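You operate a simulated robot arm through the tools that you are given. There is no shell and no other tool. Be economical: measure what you need, move in short steps, check, and stop when the job is done.

The job below is to be done with a simulated robot arm. You get a single attempt, and the scene is never put back.

## Task
Load the long jig as the bed's job card says, block and spacer, clamp it and push the slide in.
Fine: block from the yellow frame; red lever at its stop; the jig stays locked.

Only the result counts: the job must be done as asked and must still hold three seconds after the hand-in. Knocking over, shifting, dropping, spilling or breaking anything else fails it.

## Robot
A 6-joint arm with a two-finger parallel gripper, fixed in place. Base frame: the origin is at the foot of the arm, x ahead of it, y to its left, z up; the work surface is at about z = 0.85. Units: m, degrees, N and s.
With the tool pointing down near the work surface it reaches from about 0.26 to 0.68 m from the base axis. Its first joint turns from -66.0 to 66.0 degrees. Payload 2.9 kg.
The TCP is the grasp point between the finger pads, 0.03 m short of the fingertips. In the tool frame z runs along the fingers and y along their closing line. Largest opening 0.11 m; finger width 0.02, thickness 0.01; the body of the gripper, 0.048 by 0.112 m, starts 0.055 m behind the TCP.
Orientation is told as [roll, pitch, yaw] about the base's x, y, z axes, in that order, counted from this pose: with the fingers straight down and closing along the base's y, the tool's x points along the base's -x, its y along +y and its z along -z.

## Interface
- The arm moves only by the tool jog_arm. Its argument "steps" is a list of rows, each a list of 3 entries, a list of its own where there are three numbers: the shift along the tool's x, y, z in m, then the turn, a rotation vector about the tool's x, y, z in degrees, then the closure in counts, from 0 (fully open) to 255 (shut). In form: [[[tx, ty, tz], [rx, ry, rz], jaw], ...]. A call has 1 to 12 rows; each row shifts and turns the commanded pose from where the row before left it, along the tool's axes as they then stand. Rows are played at 5 a second. More than 0.05 m and 8.6 degrees between two rows, or a gripper value outside its range, and nothing of the call is played. Where a pose cannot be reached the arm comes as near as it can. A force on the tool above 70 N (or 10 N above the force at the start of the call, whichever is more), or a blocked arm, ends the call early, and 0.2 s more pass. The fingers move at their own pace (about 0.108 m/s each) and stop on an object; they squeeze with about 28 N. The grip force told is the motor's: it shows also when the fingers shut on nothing. Time passes only in rows, and 0.2 s behind the last, so rows that do not move let the fingers close. It gives the time, the measured TCP pose, the force on the tool (base axes), the opening and the grip force at its end, in the units of the frame above (readings bear some noise), with the torque about the TCP (base axes, N m) and any sound that the robot's microphone picked up.
- Cameras (640 x 400 px; columns grow to the right, rows downward): "scene" is fixed at [0.0753, 0.4301, 1.3881]; the picture's right is [-0.79, -0.61, 0.00], its down [-0.33, 0.43, -0.84] and it looks along [0.52, -0.66, -0.54] (base axes); focal length 317 px, centre (320, 200). "wrist" rides on the gripper at [0.072, 0.017, -0.103] in the tool frame; the picture's right is [-0.23, 0.97, 0.00], its down [-0.76, -0.18, -0.62] and it looks along [-0.61, -0.14, 0.78] (tool axes); focal length 222 px, centre (320, 200). There is no depth. A picture from a camera that has moved, and an enlarged one, comes with that camera's place and axes in the base frame and with its lens.
- grab_frame(camera): a new picture of that camera. It takes no simulated time.
- enlarge(camera, box): a new picture of the part [left, top, right, bottom] of that camera's present view, enlarged. It takes no simulated time.
- finish_job(): hands the job in; it is judged then, once.

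Work in short steps. Places have to be worked out from the pictures, the camera data and where the tool is seen: move nearer, look again, correct. Check each grasp and each placing, and mend what went wrong. You have 120 turns and 64 pictures in all, those below and enlarged ones among them. Open the gripper and draw the arm clear of the work before you hand the job in, unless the task says otherwise; then end with one line.

The tools are called after "Emit:" by a JSON object that holds its "op" and its "data". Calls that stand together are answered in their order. jog_arm: Moves the arm, as the interface text tells. Its arguments: {"type":"object","properties":{"steps":{"type":"array","items":{"type":"array"}}},"required":["steps"]} The other tools are called the same way: grab_frame (camera) takes a picture; enlarge (camera, box) takes an enlarged picture of a part of a camera's view; finish_job () hands the job in.

At the start:

```text
time_s: 0.0
position: [0.4554, 0.0341, 1.1581]
tool_rot: [-0.1, 0.0, 0.0]
force: [-0.5, -0.1, 0.1]
moment: [0.01, 0.01, -0.02]
opening: 0.1101
grip_force: 0.1
```

scene: 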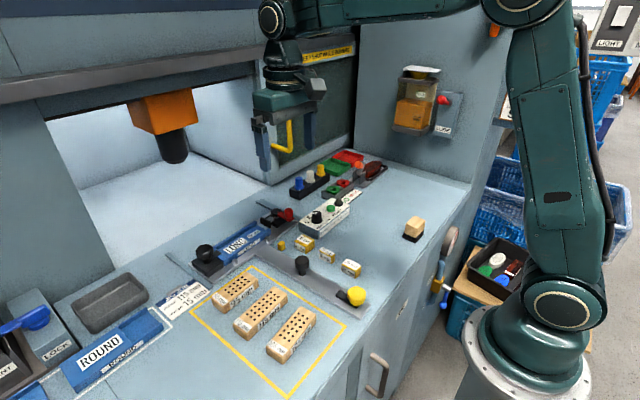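
wrist: 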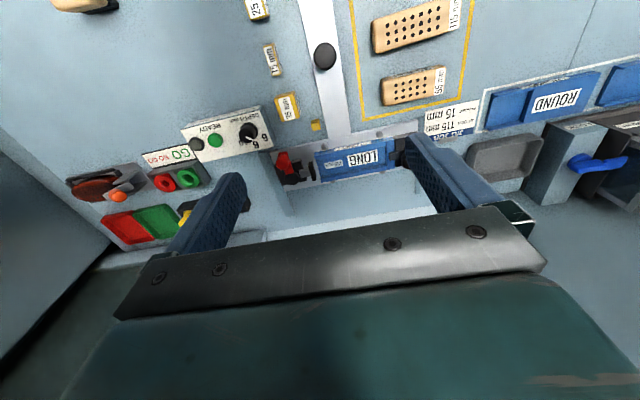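

I start by enlarging the scene to read the job card and see the jig, slide and parts.

Emit:
{"op": "enlarge", "data": {"camera": "scene", "box": [140, 200, 380, 350]}}

Emit:
{"op": "enlarge", "data": {"camera": "wrist", "box": [240, 0, 560, 200]}}

Emit:
{"op": "enlarge", "data": {"camera": "scene", "box": [240, 140, 400, 240]}}

```text
2.67 times, centred on (260, 275) of scene
camera zoom: at [0.0753, 0.4301, 1.3881], right [-0.79, -0.61, 0.0], down [-0.33, 0.43, -0.84], along [0.52, -0.66, -0.54], focal length 844 px, centre (480, 0)
```

zoom: 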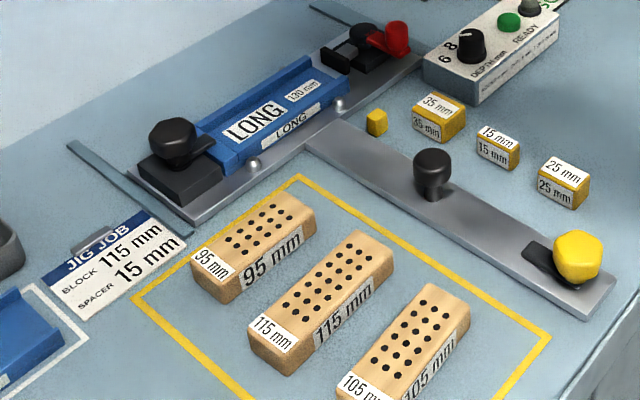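

```text
2.00 times, centred on (400, 100) of wrist
camera zoom: at [0.3818, 0.0519, 1.2609], right [0.23, 0.97, 0.0], down [0.76, -0.18, 0.62], along [0.61, -0.14, -0.78], focal length 444 px, centre (160, 400)
```

zoom: 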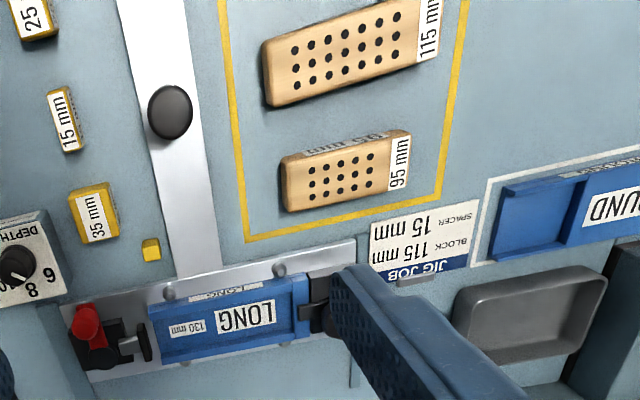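

```text
4.00 times, centred on (320, 190) of scene
camera zoom: at [0.0753, 0.4301, 1.3881], right [-0.79, -0.61, 0.0], down [-0.33, 0.43, -0.84], along [0.52, -0.66, -0.54], focal length 1266 px, centre (320, 240)
```

zoom: 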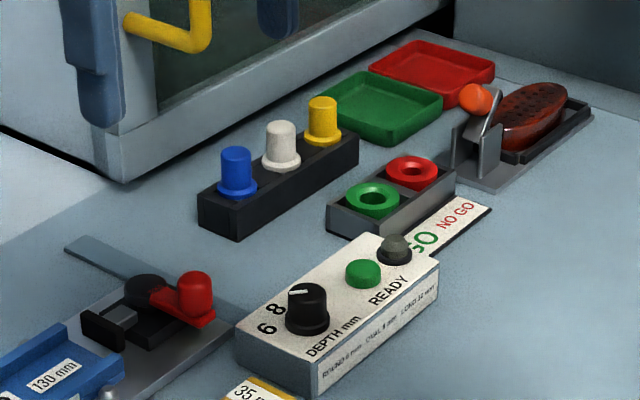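

The card asks for block 115 mm and spacer 15 mm, which sum to the 130 mm jig. I move the tool back to get a better look at the slide, the yellow knob and the jig.

Emit:
{"op": "jog_arm", "data": {"steps": [[[0.04, 0, 0], [0, 0, 0], 0], [[0.04, 0, 0], [0, 0, 0], 0], [[0.04, 0, 0], [0, 0, 0], 0], [[0.03, 0, 0], [0, 0, 0], 0], [[0, 0, 0], [0, 0, 0], 0]]}}

Emit:
{"op": "grab_frame", "data": {"camera": "wrist"}}

Emit:
{"op": "enlarge", "data": {"camera": "scene", "box": [260, 200, 380, 320]}}

Emit:
{"op": "enlarge", "data": {"camera": "scene", "box": [160, 190, 310, 290]}}

```text
time_s: 1.2
position: [0.3055, 0.0374, 1.1583]
tool_rot: [0.0, 0.0, -0.1]
force: [-0.3, -0.2, -1.0]
moment: [-0.02, -0.01, 0.02]
opening: 0.1103
grip_force: 0.2
```

```text
58 pictures are left
camera wrist: at [0.2315, 0.0549, 1.2605], right [0.23, 0.97, 0.0], down [0.76, -0.18, 0.62], along [0.61, -0.14, -0.78], focal length 222 px, centre (320, 200)
```

wrist: 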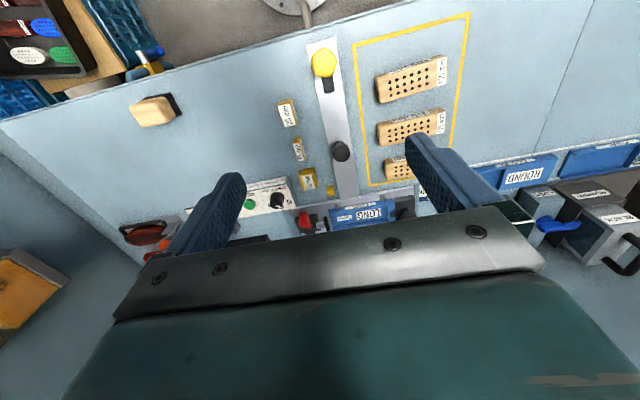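

```text
3.33 times, centred on (320, 260) of scene
camera zoom: at [0.0752, 0.4301, 1.3881], right [-0.79, -0.61, 0.0], down [-0.33, 0.43, -0.84], along [0.52, -0.66, -0.54], focal length 1055 px, centre (320, 0)
```

zoom: 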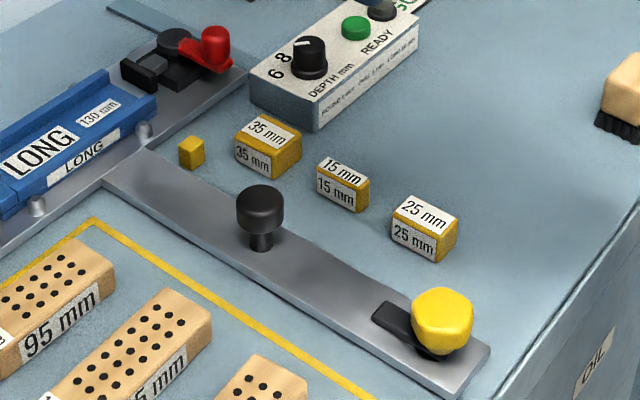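

```text
4.00 times, centred on (235, 240) of scene
camera zoom: at [0.0752, 0.4301, 1.3881], right [-0.79, -0.61, 0.0], down [-0.33, 0.43, -0.84], along [0.52, -0.66, -0.54], focal length 1266 px, centre (660, 40)
```

zoom: 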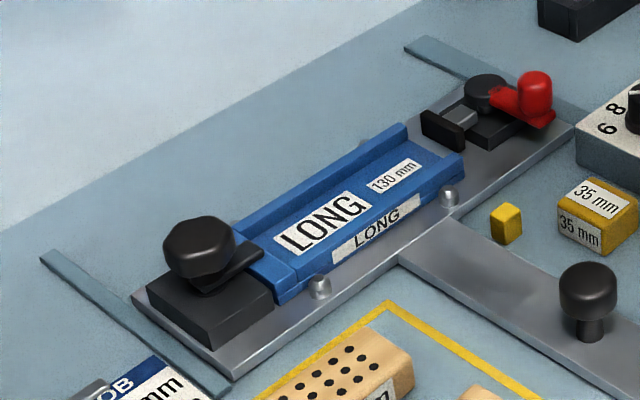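

Next I turn the tool 90° so the fingers close along base x, across the blocks and the jig, before a close look at the 115 block.

Emit:
{"op": "jog_arm", "data": {"steps": [[[0, 0, 0], [0, 0, -8.2], 0], [[0, 0, 0], [0, 0, -8.2], 0], [[0, 0, 0], [0, 0, -8.2], 0], [[0, 0, 0], [0, 0, -8.2], 0], [[0, 0, 0], [0, 0, -8.2], 0], [[0, 0, 0], [0, 0, -8.2], 0], [[0, 0, 0], [0, 0, -8.2], 0], [[0, 0, 0], [0, 0, -8.2], 0], [[0, 0, 0], [0, 0, -8.2], 0], [[0, 0, 0], [0, 0, -8.2], 0], [[0, 0, 0], [0, 0, -8.0], 0], [[0, 0, 0], [0, 0, 0], 0]]}}

```text
time_s: 3.8
position: [0.3063, 0.0337, 1.1558]
tool_rot: [0.0, 0.1, 90.1]
force: [0.2, 0.3, -0.1]
moment: [0.02, 0.02, 0.01]
opening: 0.1099
grip_force: 0.1
```

The yaw is 90°, so tool x is now base −y and tool y is base −x. I move above the 115 block.

Emit:
{"op": "jog_arm", "data": {"steps": [[[-0.036, -0.028, 0.0], [0, 0, 0], 0], [[-0.036, -0.028, 0.0], [0, 0, 0], 0], [[-0.036, -0.028, 0.03], [0, 0, 0], 0], [[-0.036, -0.028, 0.03], [0, 0, 0], 0], [[0, 0, 0.03], [0, 0, 0], 0], [[0, 0, 0], [0, 0, 0], 0]]}}

Emit:
{"op": "grab_frame", "data": {"camera": "wrist"}}

```text
refused: row 3 steps farther than a row can; nothing moved
```

```text
55 pictures are left
camera wrist: at [0.2877, -0.0377, 1.2607], right [-0.97, 0.23, 0.0], down [0.18, 0.76, 0.62], along [0.14, 0.61, -0.78], focal length 222 px, centre (320, 200)
```

wrist: 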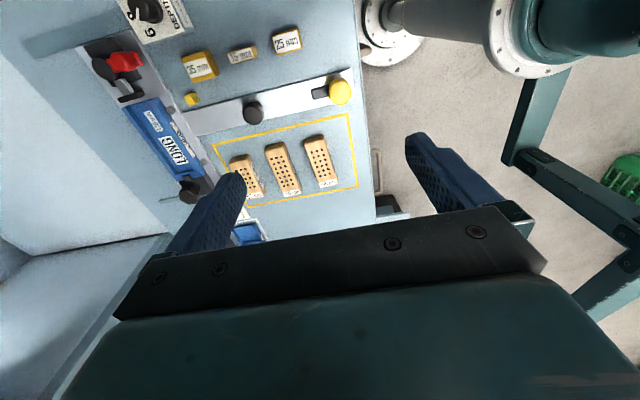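

A row went over the combined 0.05 m limit, so I repeat the move with smaller rows.

Emit:
{"op": "jog_arm", "data": {"steps": [[[-0.036, -0.028, 0.0], [0, 0, 0], 0], [[-0.036, -0.028, 0.0], [0, 0, 0], 0], [[-0.036, -0.028, 0.0], [0, 0, 0], 0], [[-0.036, -0.028, 0.0], [0, 0, 0], 0], [[0, 0, 0.045], [0, 0, 0], 0], [[0, 0, 0.045], [0, 0, 0], 0], [[0, 0, 0], [0, 0, 0], 0]]}}

Emit:
{"op": "grab_frame", "data": {"camera": "wrist"}}

```text
time_s: 5.4
position: [0.4157, 0.1776, 1.0638]
tool_rot: [0.0, -0.1, 90.0]
force: [0.6, -0.5, 0.6]
moment: [-0.03, -0.02, 0.0]
opening: 0.11
grip_force: 0.1
```

```text
54 pictures are left
camera wrist: at [0.3974, 0.1064, 1.1675], right [-0.97, 0.23, 0.0], down [0.18, 0.76, 0.62], along [0.14, 0.61, -0.78], focal length 222 px, centre (320, 200)
```

wrist: 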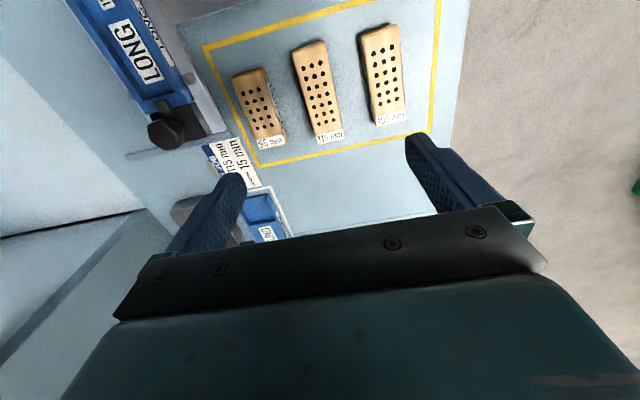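

I enlarge the view to measure the 115 block's corners.

Emit:
{"op": "enlarge", "data": {"camera": "wrist", "box": [200, 10, 440, 160]}}

```text
2.67 times, centred on (320, 85) of wrist
camera zoom: at [0.3974, 0.1064, 1.1675], right [-0.97, 0.23, 0.0], down [0.18, 0.76, 0.62], along [0.14, 0.61, -0.78], focal length 592 px, centre (320, 507)
```

zoom: 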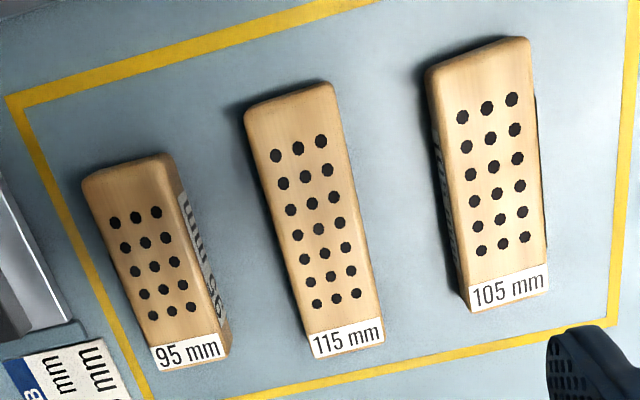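

The 115 block lies parallel to base y, centred near (0.413, 0.181) and about 37 mm wide. Before gripping it I measure the jig from above.

Emit:
{"op": "jog_arm", "data": {"steps": [[[0.022, -0.038, 0.0], [0, 0, 0], 0], [[0.022, -0.038, 0.0], [0, 0, 0], 0], [[0.022, -0.038, 0.0], [0, 0, 0], 0], [[0.022, -0.038, 0.0], [0, 0, 0], 0], [[0.01, -0.038, 0.0], [0, 0, 0], 0], [[0, 0, 0], [0, 0, 0], 0]]}}

Emit:
{"op": "grab_frame", "data": {"camera": "wrist"}}

Emit:
{"op": "enlarge", "data": {"camera": "wrist", "box": [200, 10, 440, 160]}}

```text
time_s: 6.8
position: [0.6092, 0.082, 1.0681]
tool_rot: [0.1, 0.0, 89.9]
force: [0.1, 0.4, 0.4]
moment: [0.0, 0.0, 0.0]
opening: 0.1101
grip_force: 0.1
```

```text
52 pictures are left
camera wrist: at [0.5901, 0.0103, 1.1709], right [-0.97, 0.23, 0.0], down [0.18, 0.76, 0.62], along [0.14, 0.61, -0.78], focal length 222 px, centre (320, 200)
```

wrist: 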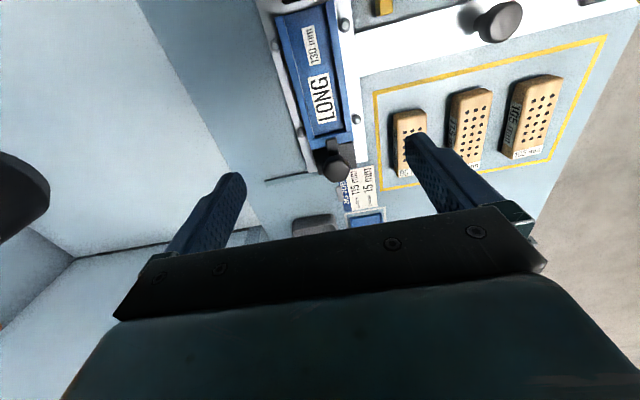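

```text
2.67 times, centred on (320, 85) of wrist
camera zoom: at [0.5901, 0.0103, 1.1709], right [-0.97, 0.23, 0.0], down [0.18, 0.76, 0.62], along [0.14, 0.61, -0.78], focal length 592 px, centre (320, 507)
```

zoom: 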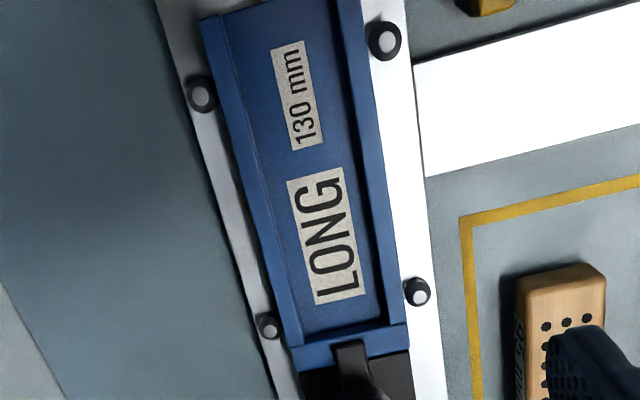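

The jig's inner channel spans y ≈ 0 to 0.132, is centred at x ≈ 0.602 and is open at −y. I return above the 115 block with the jaws partly closed so they clear the neighbouring blocks.

Emit:
{"op": "jog_arm", "data": {"steps": [[[-0.02, 0.039, 0.0], [0, 0, 0], 110], [[-0.02, 0.039, 0.0], [0, 0, 0], 110], [[-0.02, 0.039, 0.0], [0, 0, 0], 110], [[-0.02, 0.039, 0.0], [0, 0, 0], 110], [[-0.019, 0.0396, 0.0], [0, 0, 0], 110], [[0, 0, 0.045], [0, 0, 0], 110], [[0, 0, 0.045], [0, 0, 0], 110], [[0, 0, 0.03], [0, 0, 0], 110], [[0, 0, 0], [0, 0, 0], 110]]}}

Emit:
{"op": "grab_frame", "data": {"camera": "wrist"}}

Emit:
{"op": "enlarge", "data": {"camera": "scene", "box": [180, 230, 340, 350]}}

```text
time_s: 8.8
position: [0.4136, 0.1791, 0.946]
tool_rot: [0.0, -0.1, 90.0]
force: [-0.1, -0.6, -0.2]
moment: [-0.01, 0.0, 0.0]
opening: 0.0625
grip_force: 0.0
```

```text
50 pictures are left
camera wrist: at [0.3951, 0.1072, 1.0494], right [-0.97, 0.23, 0.0], down [0.18, 0.76, 0.62], along [0.14, 0.61, -0.78], focal length 222 px, centre (320, 200)
```

wrist: 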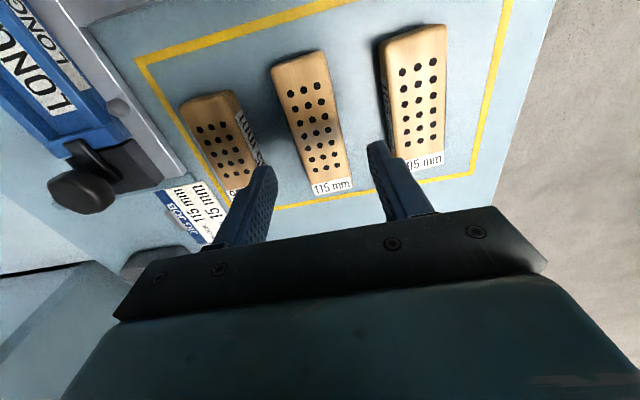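

```text
3.33 times, centred on (260, 290) of scene
camera zoom: at [0.0753, 0.4301, 1.3881], right [-0.79, -0.61, 0.0], down [-0.33, 0.43, -0.84], along [0.52, -0.66, -0.54], focal length 1055 px, centre (520, -100)
```

zoom: 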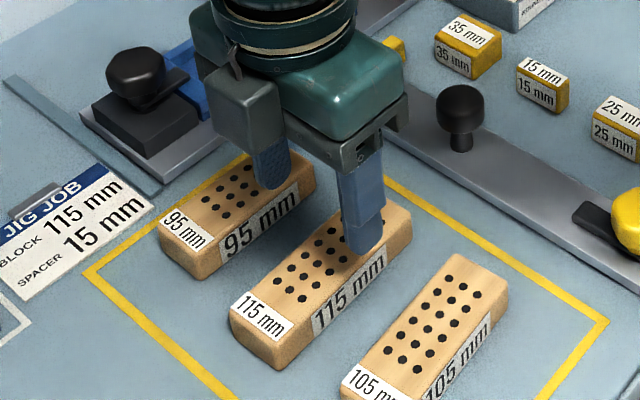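

The block sits between the fingers, with its centre at about (0.412, 0.179) and its top at about z 0.875. I go down to TCP z 0.893, so only the fingertips grip the upper half, and then close.

Emit:
{"op": "jog_arm", "data": {"steps": [[[0, 0.0015, 0.028], [0, 0, 0], 110], [[0, 0, 0.025], [0, 0, 0], 110], [[0, 0, 0], [0, 0, 0], 110], [[0, 0, 0], [0, 0, 0], 255], [[0, 0, 0], [0, 0, 0], 255], [[0, 0, 0], [0, 0, 0], 255]]}}

```text
time_s: 10.2
position: [0.4112, 0.1796, 0.8926]
tool_rot: [0.0, 0.0, 89.9]
force: [0.2, 0.8, 1.0]
moment: [-0.03, 0.02, -0.02]
opening: 0.0393
grip_force: 28.2
```

The block is gripped at a 39 mm opening. I lift it and check.

Emit:
{"op": "jog_arm", "data": {"steps": [[[0, 0, -0.03], [0, 0, 0], 255], [[0, 0, -0.045], [0, 0, 0], 255], [[0, 0, -0.045], [0, 0, 0], 255], [[0, 0, 0], [0, 0, 0], 255]]}}

Emit:
{"op": "grab_frame", "data": {"camera": "wrist"}}

Emit:
{"op": "enlarge", "data": {"camera": "scene", "box": [180, 150, 340, 270]}}

```text
time_s: 11.2
position: [0.4094, 0.1825, 1.0142]
tool_rot: [0.0, 0.1, 90.1]
force: [1.6, 0.4, -1.4]
moment: [0.0, 0.0, 0.03]
opening: 0.0389
grip_force: 27.8
```

```text
48 pictures are left
camera wrist: at [0.3911, 0.1098, 1.117], right [-0.97, 0.23, 0.0], down [0.18, 0.76, 0.62], along [0.14, 0.61, -0.78], focal length 222 px, centre (320, 200)
```

wrist: 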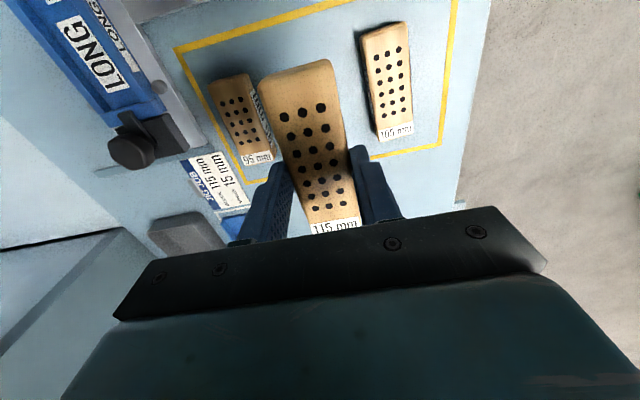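

```text
3.33 times, centred on (260, 210) of scene
camera zoom: at [0.0753, 0.4301, 1.3881], right [-0.79, -0.61, 0.0], down [-0.33, 0.43, -0.84], along [0.52, -0.66, -0.54], focal length 1055 px, centre (520, 167)
```

zoom: 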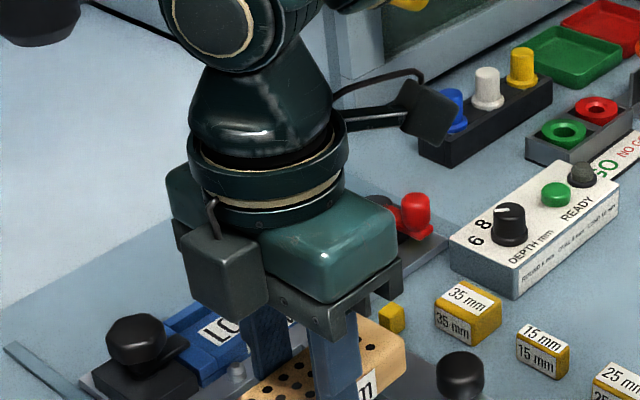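

The block is held level and about centred. I carry it over the jig and stop about 5 cm above to compare alignment.

Emit:
{"op": "jog_arm", "data": {"steps": [[[0.022, -0.0385, 0.0], [0, 0, 0], 255], [[0.022, -0.0385, 0.0], [0, 0, 0], 255], [[0.022, -0.0385, 0.0], [0, 0, 0], 255], [[0.022, -0.0385, 0.0], [0, 0, 0], 255], [[0.0235, -0.0386, 0.0], [0, 0, 0], 255], [[0, 0, 0.03], [0, 0, 0], 255], [[0, 0, 0.03], [0, 0, 0], 255], [[0, 0, 0], [0, 0, 0], 255]]}}

Emit:
{"op": "grab_frame", "data": {"camera": "wrist"}}

Emit:
{"op": "enlarge", "data": {"camera": "scene", "box": [160, 180, 320, 300]}}

```text
time_s: 13.0
position: [0.6028, 0.0676, 0.954]
tool_rot: [0.0, 0.0, 90.0]
force: [0.3, 0.2, -1.2]
moment: [-0.02, 0.0, -0.01]
opening: 0.039
grip_force: 28.1
```

```text
46 pictures are left
camera wrist: at [0.5843, -0.0041, 1.0572], right [-0.97, 0.23, 0.0], down [0.18, 0.76, 0.62], along [0.14, 0.61, -0.78], focal length 222 px, centre (320, 200)
```

wrist: 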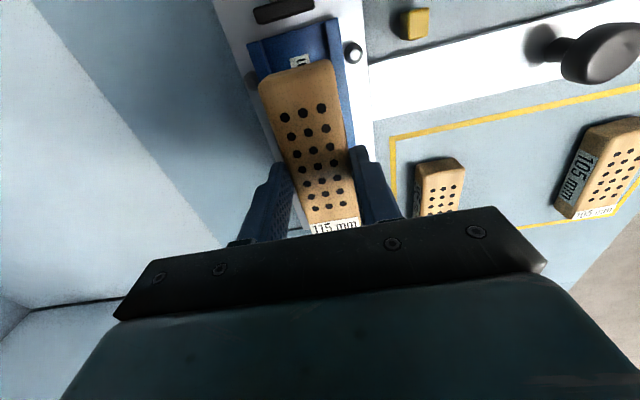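

```text
3.33 times, centred on (240, 240) of scene
camera zoom: at [0.0753, 0.4301, 1.3881], right [-0.79, -0.61, 0.0], down [-0.33, 0.43, -0.84], along [0.52, -0.66, -0.54], focal length 1055 px, centre (587, 67)
```

zoom: 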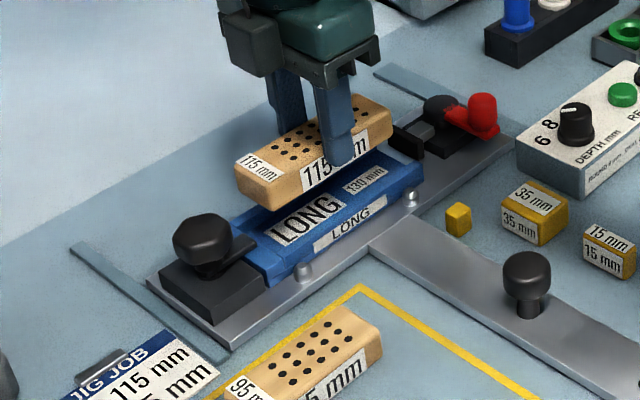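

The block lines up with the jig in x and may sit 1–3 mm too far towards +y. I shift it 3 mm to −y and descend partway into the channel.

Emit:
{"op": "jog_arm", "data": {"steps": [[[0.003, 0, 0.012], [0, 0, 0], 255], [[0, 0, 0.012], [0, 0, 0], 255], [[0, 0, 0.008], [0, 0, 0], 255], [[0, 0, 0], [0, 0, 0], 255]]}}

Emit:
{"op": "enlarge", "data": {"camera": "wrist", "box": [200, 0, 440, 150]}}

Emit:
{"op": "enlarge", "data": {"camera": "scene", "box": [180, 190, 300, 290]}}

```text
time_s: 14.0
position: [0.6029, 0.0645, 0.9207]
tool_rot: [-0.1, 0.0, 89.9]
force: [-0.8, -0.5, -2.2]
moment: [0.01, 0.01, -0.01]
opening: 0.0392
grip_force: 28.5
```

```text
2.67 times, centred on (320, 75) of wrist
camera zoom: at [0.5844, -0.0075, 1.0249], right [-0.97, 0.23, 0.0], down [0.18, 0.76, 0.62], along [0.14, 0.61, -0.78], focal length 592 px, centre (320, 533)
```

zoom: 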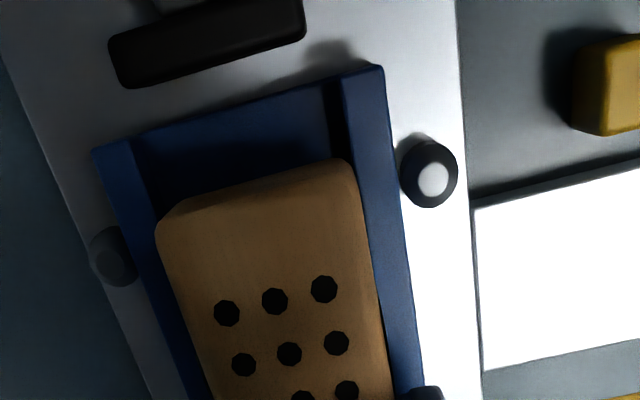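

```text
4.00 times, centred on (240, 240) of scene
camera zoom: at [0.0753, 0.4301, 1.3881], right [-0.79, -0.61, 0.0], down [-0.33, 0.43, -0.84], along [0.52, -0.66, -0.54], focal length 1266 px, centre (640, 40)
```

zoom: 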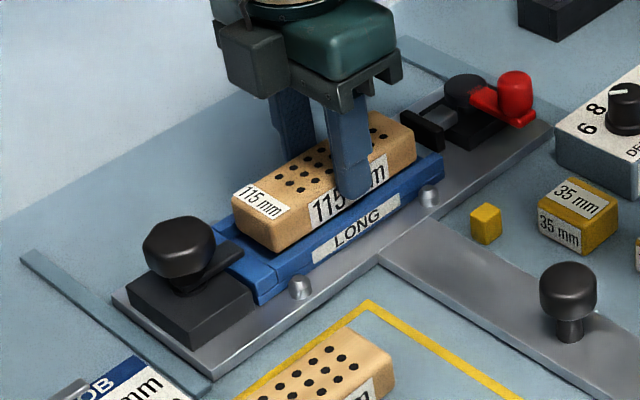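

The block's centre (0.600) is about 2 mm to −x of the channel centre (0.6025). I correct that and descend slowly until it touches the floor.

Emit:
{"op": "jog_arm", "data": {"steps": [[[0, -0.002, 0], [0, 0, 0], 255], [[0, 0, 0.003], [0, 0, 0], 255], [[0, 0, 0.003], [0, 0, 0], 255], [[0, 0, 0.003], [0, 0, 0], 255], [[0, 0, 0], [0, 0, 0], 255]]}}

```text
time_s: 15.2
position: [0.6047, 0.0658, 0.9126]
tool_rot: [0.0, 0.0, 90.0]
force: [-0.2, -0.1, -0.9]
moment: [-0.03, 0.05, 0.01]
opening: 0.0391
grip_force: 27.9
```

No contact yet, so I continue down in small steps.

Emit:
{"op": "jog_arm", "data": {"steps": [[[0, 0, 0.002], [0, 0, 0], 255], [[0, 0, 0.002], [0, 0, 0], 255], [[0, 0, 0.002], [0, 0, 0], 255], [[0, 0, 0], [0, 0, 0], 255]]}}

Emit:
{"op": "enlarge", "data": {"camera": "scene", "box": [180, 190, 300, 290]}}

Emit:
{"op": "enlarge", "data": {"camera": "wrist", "box": [200, 0, 440, 150]}}

```text
time_s: 16.2
position: [0.6062, 0.0645, 0.9102]
tool_rot: [-0.3, 0.0, 90.1]
force: [-2.0, -1.5, 23.3]
moment: [-0.02, 0.09, 0.07]
opening: 0.0397
grip_force: 28.3
```

```text
4.00 times, centred on (240, 240) of scene
camera zoom: at [0.0748, 0.43, 1.3881], right [-0.79, -0.61, 0.0], down [-0.33, 0.43, -0.84], along [0.52, -0.66, -0.54], focal length 1266 px, centre (640, 40)
```

zoom: 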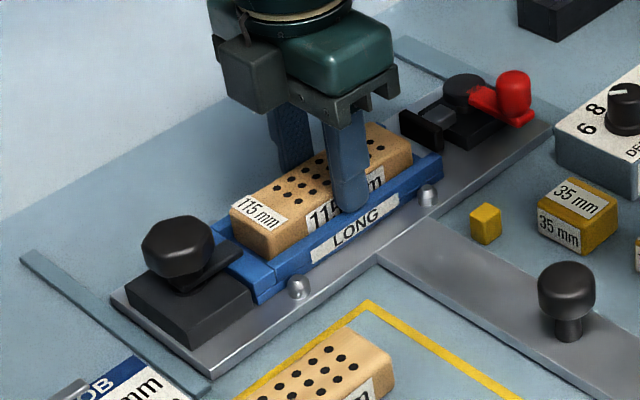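

```text
2.67 times, centred on (320, 75) of wrist
camera zoom: at [0.5873, -0.0071, 1.0134], right [-0.97, 0.23, -0.01], down [0.17, 0.76, 0.62], along [0.15, 0.61, -0.78], focal length 592 px, centre (320, 533)
```

zoom: 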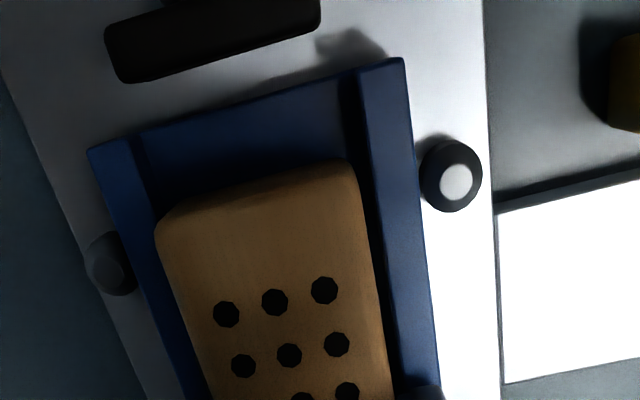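

There is 23 N of contact. I zoom in to see whether the block sits on the floor or on a wall.

Emit:
{"op": "enlarge", "data": {"camera": "scene", "box": [220, 215, 290, 265]}}

```text
8.00 times, centred on (255, 240) of scene
camera zoom: at [0.0748, 0.43, 1.3881], right [-0.79, -0.61, 0.0], down [-0.33, 0.43, -0.84], along [0.52, -0.66, -0.54], focal length 2533 px, centre (840, -120)
```

zoom: 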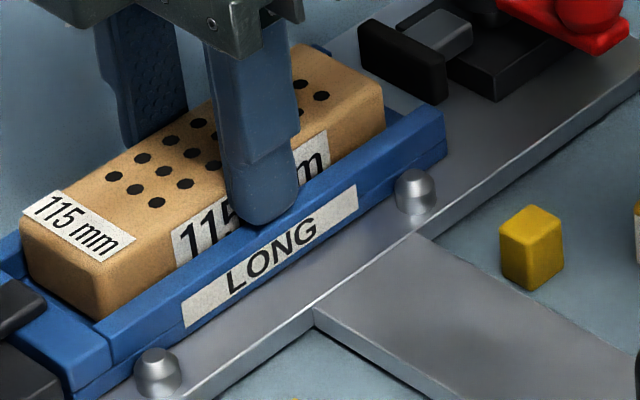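

The block is in the channel between the walls. I ease the down force and push gently towards +y until it meets the end wall.

Emit:
{"op": "jog_arm", "data": {"steps": [[[0, 0, -0.004], [0, 0, 0], 255], [[-0.002, 0, 0], [0, 0, 0], 255], [[-0.002, 0, 0], [0, 0, 0], 255], [[0, 0, 0], [0, 0, 0], 255]]}}

```text
time_s: 17.2
position: [0.6049, 0.0685, 0.9103]
tool_rot: [0.2, 0.0, 90.0]
force: [0.0, 0.1, 0.2]
moment: [-0.01, -0.01, 0.01]
opening: 0.0392
grip_force: 27.7
```

Emit:
{"op": "jog_arm", "data": {"steps": [[[-0.0015, 0, 0], [0, 0, 0], 255], [[-0.0015, 0, 0], [0, 0, 0], 255], [[-0.0015, 0, 0], [0, 0, 0], 255], [[0, 0, 0], [0, 0, 0], 255]]}}

```text
time_s: 18.2
position: [0.605, 0.0724, 0.9109]
tool_rot: [0.1, 0.0, 89.9]
force: [-2.6, -8.6, -1.3]
moment: [-0.35, 0.07, 0.14]
opening: 0.0391
grip_force: 27.2
```

Contact with the end wall at y ≈ 0.0724 gives −8.6 N, so the block is seated. I release it and rise.

Emit:
{"op": "jog_arm", "data": {"steps": [[[0.0005, 0, 0.001], [0, 0, 0], 255], [[0, 0, 0], [0, 0, 0], 130], [[0, 0, 0], [0, 0, 0], 130], [[0, 0, -0.02], [0, 0, 0], 130], [[0, 0, -0.04], [0, 0, 0], 130], [[0, 0, -0.04], [0, 0, 0], 130], [[0, 0, 0], [0, 0, 0], 130]]}}

Emit:
{"op": "enlarge", "data": {"camera": "scene", "box": [190, 190, 310, 270]}}

Emit:
{"op": "grab_frame", "data": {"camera": "wrist"}}

```text
time_s: 19.8
position: [0.6059, 0.0734, 1.0125]
tool_rot: [0.1, 0.0, 90.0]
force: [0.5, -0.7, 0.4]
moment: [-0.03, 0.0, 0.03]
opening: 0.0539
grip_force: 0.1
```

```text
5.00 times, centred on (250, 230) of scene
camera zoom: at [0.0753, 0.4301, 1.3881], right [-0.79, -0.61, 0.0], down [-0.33, 0.43, -0.84], along [0.52, -0.66, -0.54], focal length 1583 px, centre (670, 50)
```

zoom: 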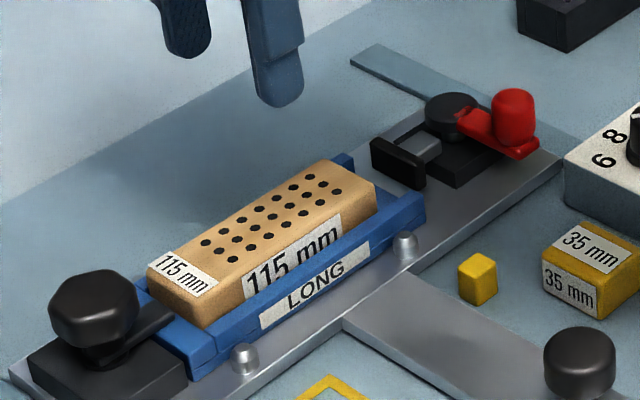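

```text
38 pictures are left
camera wrist: at [0.587, 0.0014, 1.1151], right [-0.97, 0.23, 0.0], down [0.18, 0.76, 0.62], along [0.14, 0.61, -0.78], focal length 222 px, centre (320, 200)
```

wrist: 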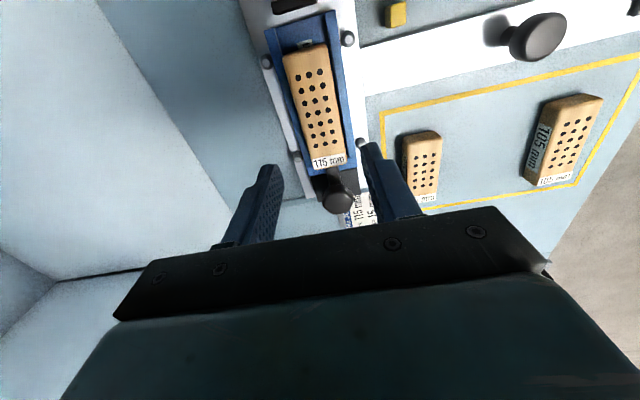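

The block is fully seated. Next I move above the 15 mm spacer.

Emit:
{"op": "jog_arm", "data": {"steps": [[[0.019, 0.04, 0.0], [0, 0, 0], 110], [[0.019, 0.04, 0.0], [0, 0, 0], 110], [[0.019, 0.04, 0.0], [0, 0, 0], 110], [[0.019, 0.04, 0.0], [0, 0, 0], 110], [[0.021, 0.039, 0.0], [0, 0, 0], 110], [[0, 0, 0], [0, 0, 0], 110]]}}

Emit:
{"op": "grab_frame", "data": {"camera": "wrist"}}

```text
time_s: 21.2
position: [0.4059, -0.0227, 1.012]
tool_rot: [-0.1, 0.1, 89.9]
force: [0.7, 0.4, 0.4]
moment: [0.01, 0.0, 0.01]
opening: 0.0627
grip_force: 0.2
```

```text
37 pictures are left
camera wrist: at [0.3878, -0.0952, 1.1155], right [-0.97, 0.23, 0.0], down [0.18, 0.76, 0.62], along [0.14, 0.61, -0.78], focal length 222 px, centre (320, 200)
```

wrist: 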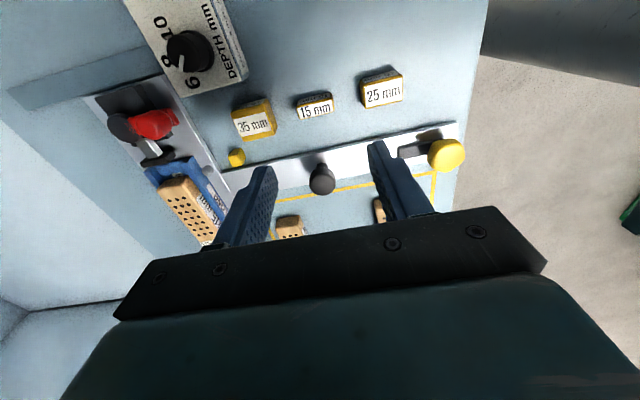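

Emit:
{"op": "enlarge", "data": {"camera": "wrist", "box": [220, 50, 420, 175]}}

```text
3.20 times, centred on (320, 112) of wrist
camera zoom: at [0.3878, -0.0952, 1.1155], right [-0.97, 0.23, 0.0], down [0.18, 0.76, 0.62], along [0.14, 0.61, -0.78], focal length 711 px, centre (320, 480)
```

zoom: 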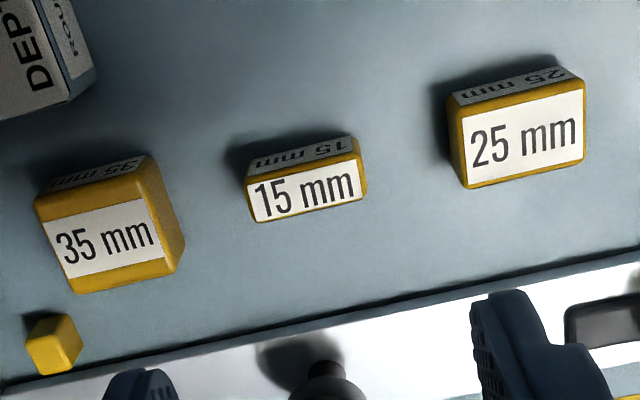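

The 15 mm spacer is centred near (0.408, −0.025), is 40 mm long in x and 15 mm in y, and is aligned with the axes. I narrow the jaws to miss the neighbours and descend partway for a check.

Emit:
{"op": "jog_arm", "data": {"steps": [[[0.002, -0.0025, 0.0], [0, 0, 0], 130], [[0, 0, 0.04], [0, 0, 0], 130], [[0, 0, 0.035], [0, 0, 0], 130], [[0, 0, 0], [0, 0, 0], 130]]}}

Emit:
{"op": "grab_frame", "data": {"camera": "wrist"}}

```text
time_s: 22.2
position: [0.4079, -0.0259, 0.9355]
tool_rot: [0.0, 0.0, 90.0]
force: [-0.8, 0.3, 0.3]
moment: [0.02, 0.01, -0.01]
opening: 0.0537
grip_force: 0.0
```

```text
35 pictures are left
camera wrist: at [0.3905, -0.0977, 1.0389], right [-0.97, 0.23, 0.0], down [0.18, 0.76, 0.62], along [0.14, 0.61, -0.78], focal length 222 px, centre (320, 200)
```

wrist: 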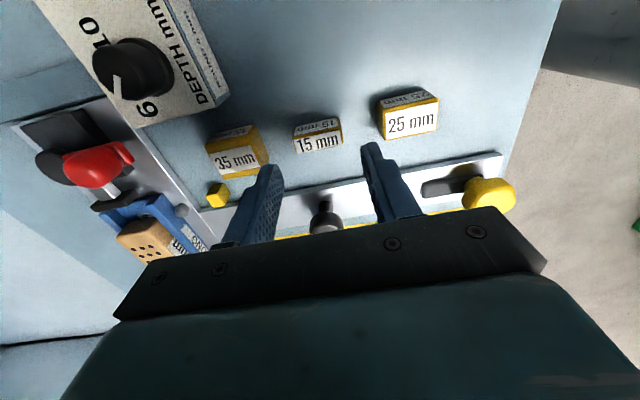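

Alignment holds, with the spacer at (0.4087, −0.025). I descend to z 0.893 and grip it.

Emit:
{"op": "jog_arm", "data": {"steps": [[[-0.001, 0, 0.0225], [0, 0, 0], 130], [[0, 0, 0.021], [0, 0, 0], 130], [[0, 0, 0], [0, 0, 0], 130], [[0, 0, 0], [0, 0, 0], 255], [[0, 0, 0], [0, 0, 0], 255], [[0, 0, 0], [0, 0, 0], 255]]}}

```text
time_s: 23.6
position: [0.4085, -0.0256, 0.8908]
tool_rot: [-0.1, 0.0, 90.0]
force: [-0.1, 0.1, 0.6]
moment: [0.0, -0.02, 0.01]
opening: 0.0388
grip_force: 28.1
```

The spacer is gripped at about 39 mm. I lift it and take a look.

Emit:
{"op": "jog_arm", "data": {"steps": [[[0, 0, -0.03], [0, 0, 0], 255], [[0, 0, -0.04], [0, 0, 0], 255], [[0, 0, -0.04], [0, 0, 0], 255], [[0, 0, 0], [0, 0, 0], 255]]}}

Emit:
{"op": "grab_frame", "data": {"camera": "wrist"}}

```text
time_s: 24.6
position: [0.4089, -0.0252, 1.0037]
tool_rot: [0.0, 0.0, 89.9]
force: [0.9, -1.3, -0.4]
moment: [-0.01, 0.02, 0.0]
opening: 0.039
grip_force: 28.5
```

```text
34 pictures are left
camera wrist: at [0.3899, -0.097, 1.1076], right [-0.97, 0.23, 0.0], down [0.18, 0.76, 0.62], along [0.14, 0.61, -0.78], focal length 222 px, centre (320, 200)
```

wrist: 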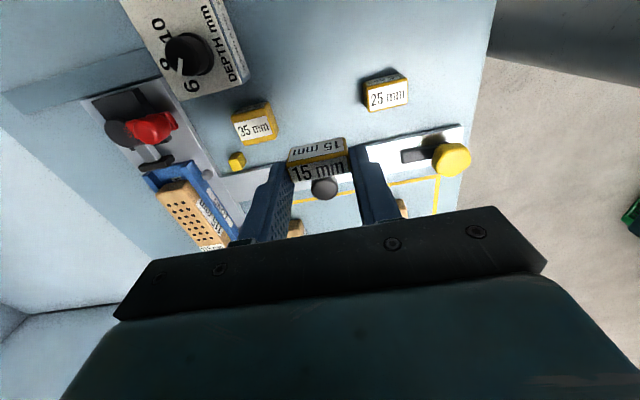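

The spacer is held square. I carry it to above the open end of the jig and look before lowering.

Emit:
{"op": "jog_arm", "data": {"steps": [[[-0.006, -0.039, 0.0], [0, 0, 0], 255], [[-0.006, -0.039, 0.0], [0, 0, 0], 255], [[-0.006, -0.039, 0.0], [0, 0, 0], 255], [[-0.006, -0.039, 0.0], [0, 0, 0], 255], [[-0.0055, -0.0395, 0.0], [0, 0, 0], 255], [[0, 0, 0.03], [0, 0, 0], 255], [[0, 0, 0.03], [0, 0, 0], 255], [[0, 0, 0], [0, 0, 0], 255]]}}

Emit:
{"op": "enlarge", "data": {"camera": "wrist", "box": [220, 40, 460, 220]}}

Emit:
{"op": "enlarge", "data": {"camera": "scene", "box": [210, 170, 330, 250]}}

```text
time_s: 26.4
position: [0.6048, 0.0043, 0.9432]
tool_rot: [0.1, 0.1, 90.1]
force: [0.1, -0.6, -0.2]
moment: [0.0, 0.0, -0.02]
opening: 0.0389
grip_force: 28.1
```

```text
2.22 times, centred on (340, 130) of wrist
camera zoom: at [0.5861, -0.0675, 1.0467], right [-0.97, 0.23, 0.0], down [0.18, 0.76, 0.62], along [0.14, 0.61, -0.78], focal length 494 px, centre (276, 356)
```

zoom: 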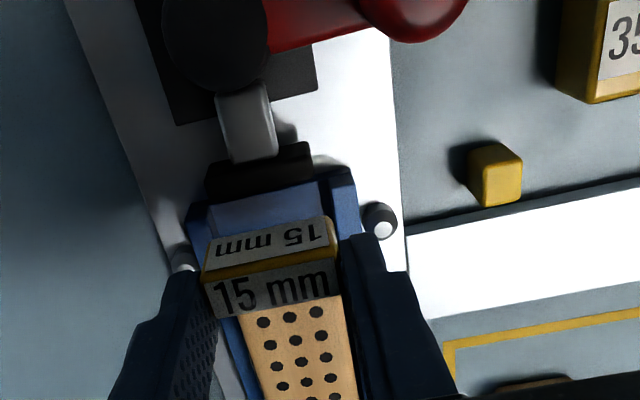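

```text
5.00 times, centred on (270, 210) of scene
camera zoom: at [0.0753, 0.4301, 1.3881], right [-0.79, -0.61, 0.0], down [-0.33, 0.43, -0.84], along [0.52, -0.66, -0.54], focal length 1583 px, centre (570, 150)
```

zoom: 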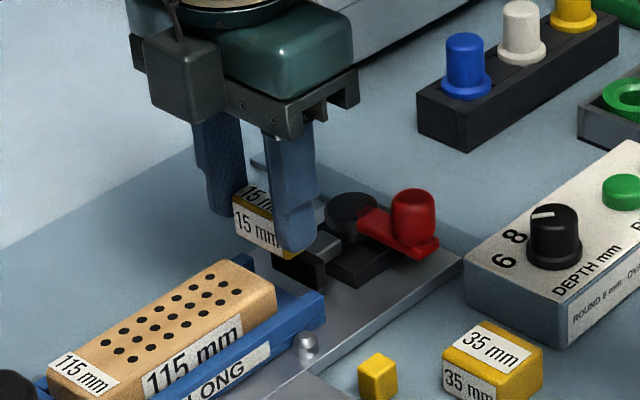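

The spacer is clear of both the clamp pad and the block, and sits about 1 mm to +x. I nudge it and lower it in small steps until it touches.

Emit:
{"op": "jog_arm", "data": {"steps": [[[0, 0.001, 0.012], [0, 0, 0], 255], [[0, 0, 0.01], [0, 0, 0], 255], [[0, 0, 0.003], [0, 0, 0], 255], [[0, 0, 0.003], [0, 0, 0], 255], [[0, 0, 0.002], [0, 0, 0], 255], [[0, 0, 0], [0, 0, 0], 255]]}}

Emit:
{"op": "enlarge", "data": {"camera": "scene", "box": [210, 170, 330, 250]}}

```text
time_s: 27.8
position: [0.603, 0.0046, 0.9111]
tool_rot: [0.0, 0.0, 89.9]
force: [0.0, -0.2, -0.4]
moment: [0.02, -0.02, 0.0]
opening: 0.0386
grip_force: 27.8
```

```text
5.00 times, centred on (270, 210) of scene
camera zoom: at [0.0753, 0.4301, 1.3881], right [-0.79, -0.61, 0.0], down [-0.33, 0.43, -0.84], along [0.52, -0.66, -0.54], focal length 1583 px, centre (570, 150)
```

zoom: 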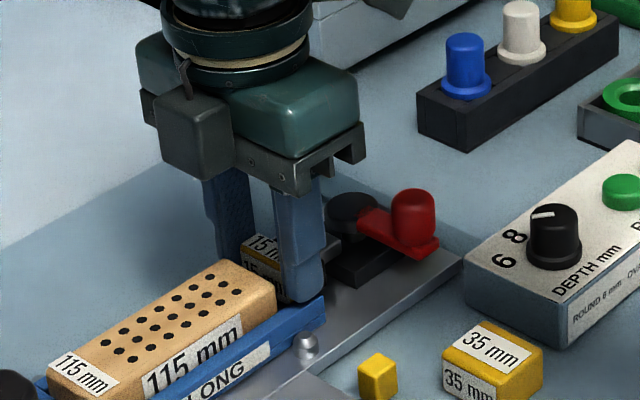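

No contact yet, so I go 1 mm at a time until it touches.

Emit:
{"op": "jog_arm", "data": {"steps": [[[0, 0, 0.001], [0, 0, 0], 255], [[0, 0, 0.001], [0, 0, 0], 255], [[0, 0, 0.001], [0, 0, 0], 255], [[0, 0, 0], [0, 0, 0], 255]]}}

```text
time_s: 28.8
position: [0.603, 0.0051, 0.9102]
tool_rot: [-0.1, 0.0, 90.0]
force: [1.3, 0.8, 2.8]
moment: [0.03, 0.03, 0.01]
opening: 0.0388
grip_force: 27.6
```

There is light floor contact at z 0.910. I slide it to +y until it meets the block.

Emit:
{"op": "jog_arm", "data": {"steps": [[[-0.001, 0, 0], [0, 0, 0], 255], [[-0.001, 0, 0], [0, 0, 0], 255], [[-0.001, 0, 0], [0, 0, 0], 255], [[0, 0, 0], [0, 0, 0], 255]]}}

```text
time_s: 29.8
position: [0.6027, 0.0054, 0.9095]
tool_rot: [0.0, 0.0, 89.8]
force: [1.7, -15.2, 6.1]
moment: [-0.33, 0.11, -0.13]
opening: 0.0388
grip_force: 27.8
```

Contact is −15 N at once, so the spacer is against the block. I relax, release and rise, then inspect.

Emit:
{"op": "jog_arm", "data": {"steps": [[[0.0015, 0, 0], [0, 0, 0], 255], [[0, 0, 0], [0, 0, 0], 140], [[0, 0, 0], [0, 0, 0], 140], [[0, 0, -0.02], [0, 0, 0], 140], [[0, 0, -0.04], [0, 0, 0], 140], [[0, 0, -0.04], [0, 0, 0], 140], [[0.03, 0, 0], [0, 0, 0], 140], [[0, 0, 0], [0, 0, 0], 140]]}}

Emit:
{"op": "enlarge", "data": {"camera": "wrist", "box": [160, 0, 400, 180]}}

Emit:
{"op": "enlarge", "data": {"camera": "scene", "box": [210, 180, 330, 260]}}

```text
time_s: 31.6
position: [0.6047, -0.0243, 1.0089]
tool_rot: [0.0, 0.1, 90.0]
force: [-1.0, -0.9, -0.1]
moment: [-0.02, 0.02, -0.04]
opening: 0.0497
grip_force: 0.1
```

```text
2.22 times, centred on (280, 90) of wrist
camera zoom: at [0.5853, -0.0965, 1.1122], right [-0.97, 0.23, 0.0], down [0.18, 0.76, 0.62], along [0.14, 0.61, -0.78], focal length 494 px, centre (409, 444)
```

zoom: 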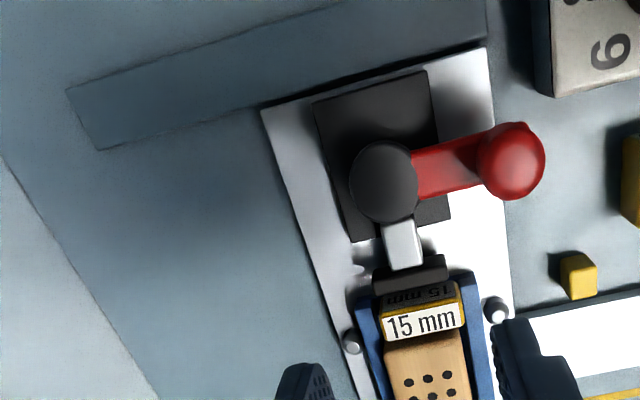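

```text
5.00 times, centred on (270, 220) of scene
camera zoom: at [0.0753, 0.4301, 1.3881], right [-0.79, -0.61, 0.0], down [-0.33, 0.43, -0.84], along [0.52, -0.66, -0.54], focal length 1583 px, centre (570, 100)
```

zoom: 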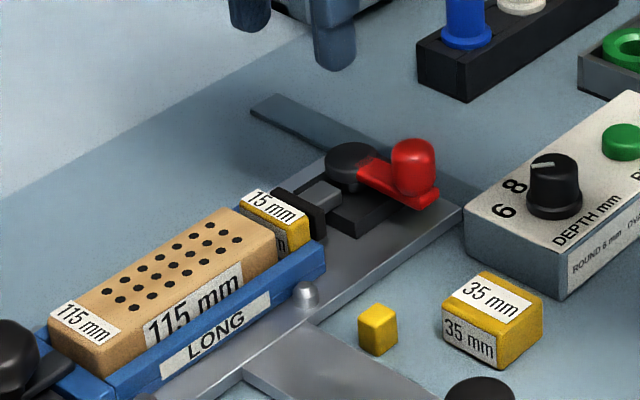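

Block and spacer are snug, with the pad just behind them. The red lever pivots near (0.603, −0.059) with its knob near (0.555, −0.057). I close the fingers and bring them down on the +y side of the knob to push it towards −y.

Emit:
{"op": "jog_arm", "data": {"steps": [[[-0.002, 0.025, 0], [0, 0, 0], 255], [[0, 0.025, 0], [0, 0, 0], 255], [[0, 0, 0.04], [0, 0, 0], 255], [[0, 0, 0.03], [0, 0, 0], 255], [[0, 0, 0.018], [0, 0, 0], 255], [[0, 0, 0], [0, 0, 0], 255]]}}

Emit:
{"op": "enlarge", "data": {"camera": "wrist", "box": [200, 50, 440, 230]}}

Emit:
{"op": "enlarge", "data": {"camera": "scene", "box": [230, 170, 350, 250]}}

```text
time_s: 33.0
position: [0.5525, -0.0222, 0.9225]
tool_rot: [0.1, 0.0, 90.0]
force: [0.3, -0.6, 0.1]
moment: [-0.01, 0.0, 0.01]
opening: 0.0
grip_force: 28.0
```

```text
2.22 times, centred on (320, 140) of wrist
camera zoom: at [0.5339, -0.0945, 1.0244], right [-0.97, 0.23, 0.0], down [0.18, 0.76, 0.62], along [0.14, 0.61, -0.78], focal length 494 px, centre (320, 333)
```

zoom: 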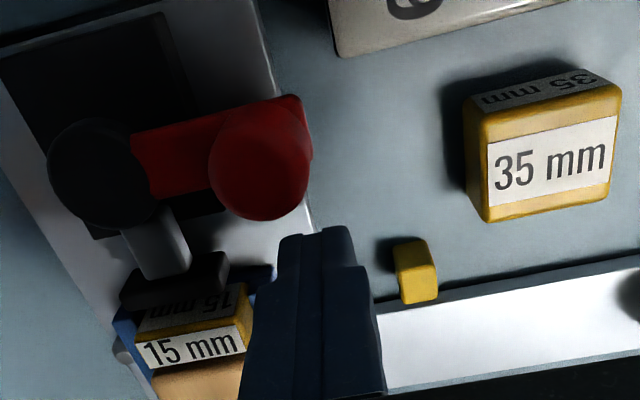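

```text
5.00 times, centred on (290, 210) of scene
camera zoom: at [0.0753, 0.4301, 1.3881], right [-0.79, -0.61, 0.0], down [-0.33, 0.43, -0.84], along [0.52, -0.66, -0.54], focal length 1583 px, centre (470, 150)
```

zoom: 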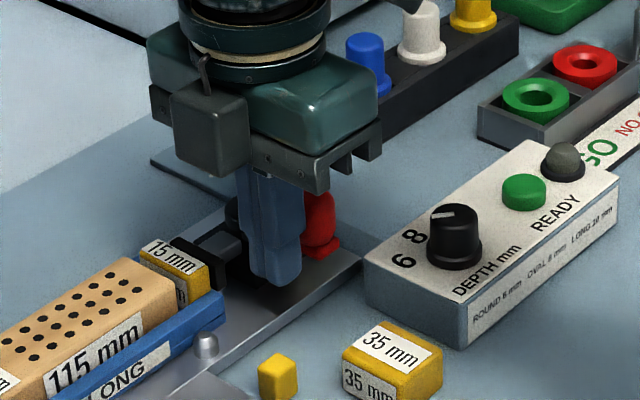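

The closed fingers are in line with the knob. I push towards −y in small steps and watch the force.

Emit:
{"op": "jog_arm", "data": {"steps": [[[0.004, 0, 0], [0, 0, 0], 255], [[0.004, 0, 0], [0, 0, 0], 255], [[0.003, 0, 0], [0, 0, 0], 255], [[0.003, 0, 0], [0, 0, 0], 255], [[0.003, 0, 0], [0, 0, 0], 255], [[0, 0, 0], [0, 0, 0], 255]]}}

Emit:
{"op": "enlarge", "data": {"camera": "wrist", "box": [200, 50, 440, 230]}}

```text
time_s: 34.4
position: [0.5521, -0.0401, 0.9217]
tool_rot: [0.1, 0.0, 90.0]
force: [-0.8, 0.2, -0.2]
moment: [0.0, 0.0, 0.01]
opening: 0.0001
grip_force: 28.3
```

```text
2.22 times, centred on (320, 140) of wrist
camera zoom: at [0.5344, -0.1113, 1.0245], right [-0.97, 0.23, 0.0], down [0.18, 0.76, 0.62], along [0.14, 0.61, -0.78], focal length 494 px, centre (320, 333)
```

zoom: 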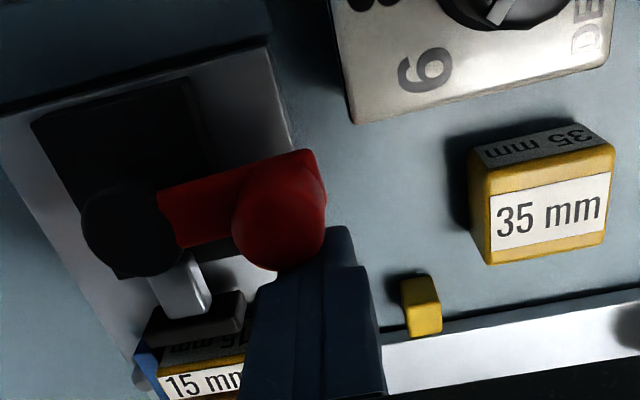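

No force yet; the finger is just at the knob. I continue in 2–3 mm steps.

Emit:
{"op": "jog_arm", "data": {"steps": [[[0.002, 0, 0], [0, 0, 0], 255], [[0.002, 0, 0], [0, 0, 0], 255], [[0.002, 0, 0], [0, 0, 0], 255], [[0, 0, 0], [0, 0, 0], 255]]}}

```text
time_s: 35.4
position: [0.5526, -0.0451, 0.9221]
tool_rot: [0.0, 0.0, 90.1]
force: [0.3, 0.6, -0.3]
moment: [-0.04, 0.02, -0.01]
opening: 0.0
grip_force: 28.3
```

Emit:
{"op": "jog_arm", "data": {"steps": [[[0.002, 0, 0], [0, 0, 0], 255], [[0.002, 0, 0], [0, 0, 0], 255], [[0.002, 0, 0], [0, 0, 0], 255], [[0.002, 0, 0], [0, 0, 0], 255], [[0, 0, 0], [0, 0, 0], 255]]}}

Emit:
{"op": "enlarge", "data": {"camera": "wrist", "box": [200, 50, 440, 230]}}

```text
time_s: 36.6
position: [0.5535, -0.0539, 0.9209]
tool_rot: [0.0, 0.0, 90.0]
force: [0.3, -0.7, -0.5]
moment: [-0.02, 0.03, -0.01]
opening: 0.0
grip_force: 27.7
```

```text
2.22 times, centred on (320, 140) of wrist
camera zoom: at [0.535, -0.1253, 1.0241], right [-0.97, 0.23, 0.0], down [0.18, 0.76, 0.62], along [0.14, 0.61, -0.78], focal length 494 px, centre (320, 333)
```

zoom: 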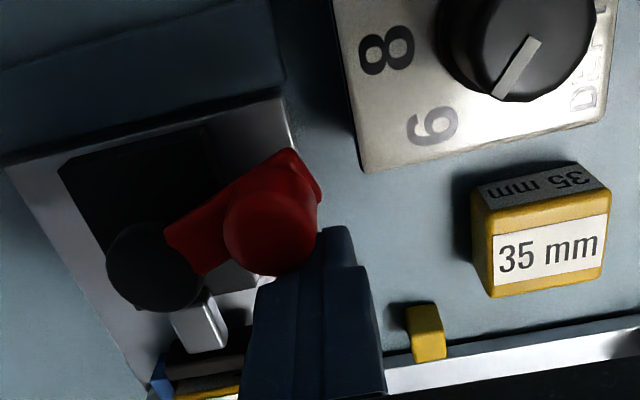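

The lever turns freely towards −y, so this is the closing direction. I follow its arc around the pivot.

Emit:
{"op": "jog_arm", "data": {"steps": [[[0.0035, 0, 0], [0, 0, 0], 255], [[0.0035, 0, 0], [0, 0, 0], 255], [[0.0045, -0.0005, 0], [0, 0, 0], 255], [[0.0045, -0.0005, 0], [0, 0, 0], 255], [[0.004, -0.001, 0], [0, 0, 0], 255], [[0.004, -0.002, 0], [0, 0, 0], 255], [[0, 0, 0], [0, 0, 0], 255]]}}

Emit:
{"op": "enlarge", "data": {"camera": "wrist", "box": [200, 50, 440, 230]}}

```text
time_s: 38.2
position: [0.5571, -0.0762, 0.9203]
tool_rot: [0.0, 0.0, 90.0]
force: [0.2, -0.4, 0.3]
moment: [-0.01, 0.04, 0.02]
opening: 0.0
grip_force: 28.1
```

```text
2.22 times, centred on (320, 140) of wrist
camera zoom: at [0.5394, -0.1485, 1.0244], right [-0.97, 0.23, 0.0], down [0.18, 0.76, 0.62], along [0.14, 0.61, -0.78], focal length 494 px, centre (320, 333)
```

zoom: 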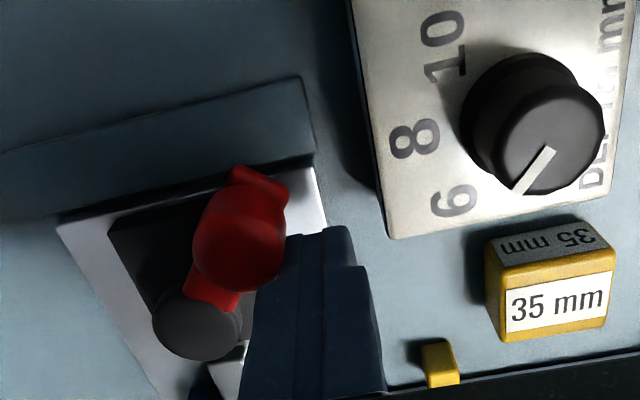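

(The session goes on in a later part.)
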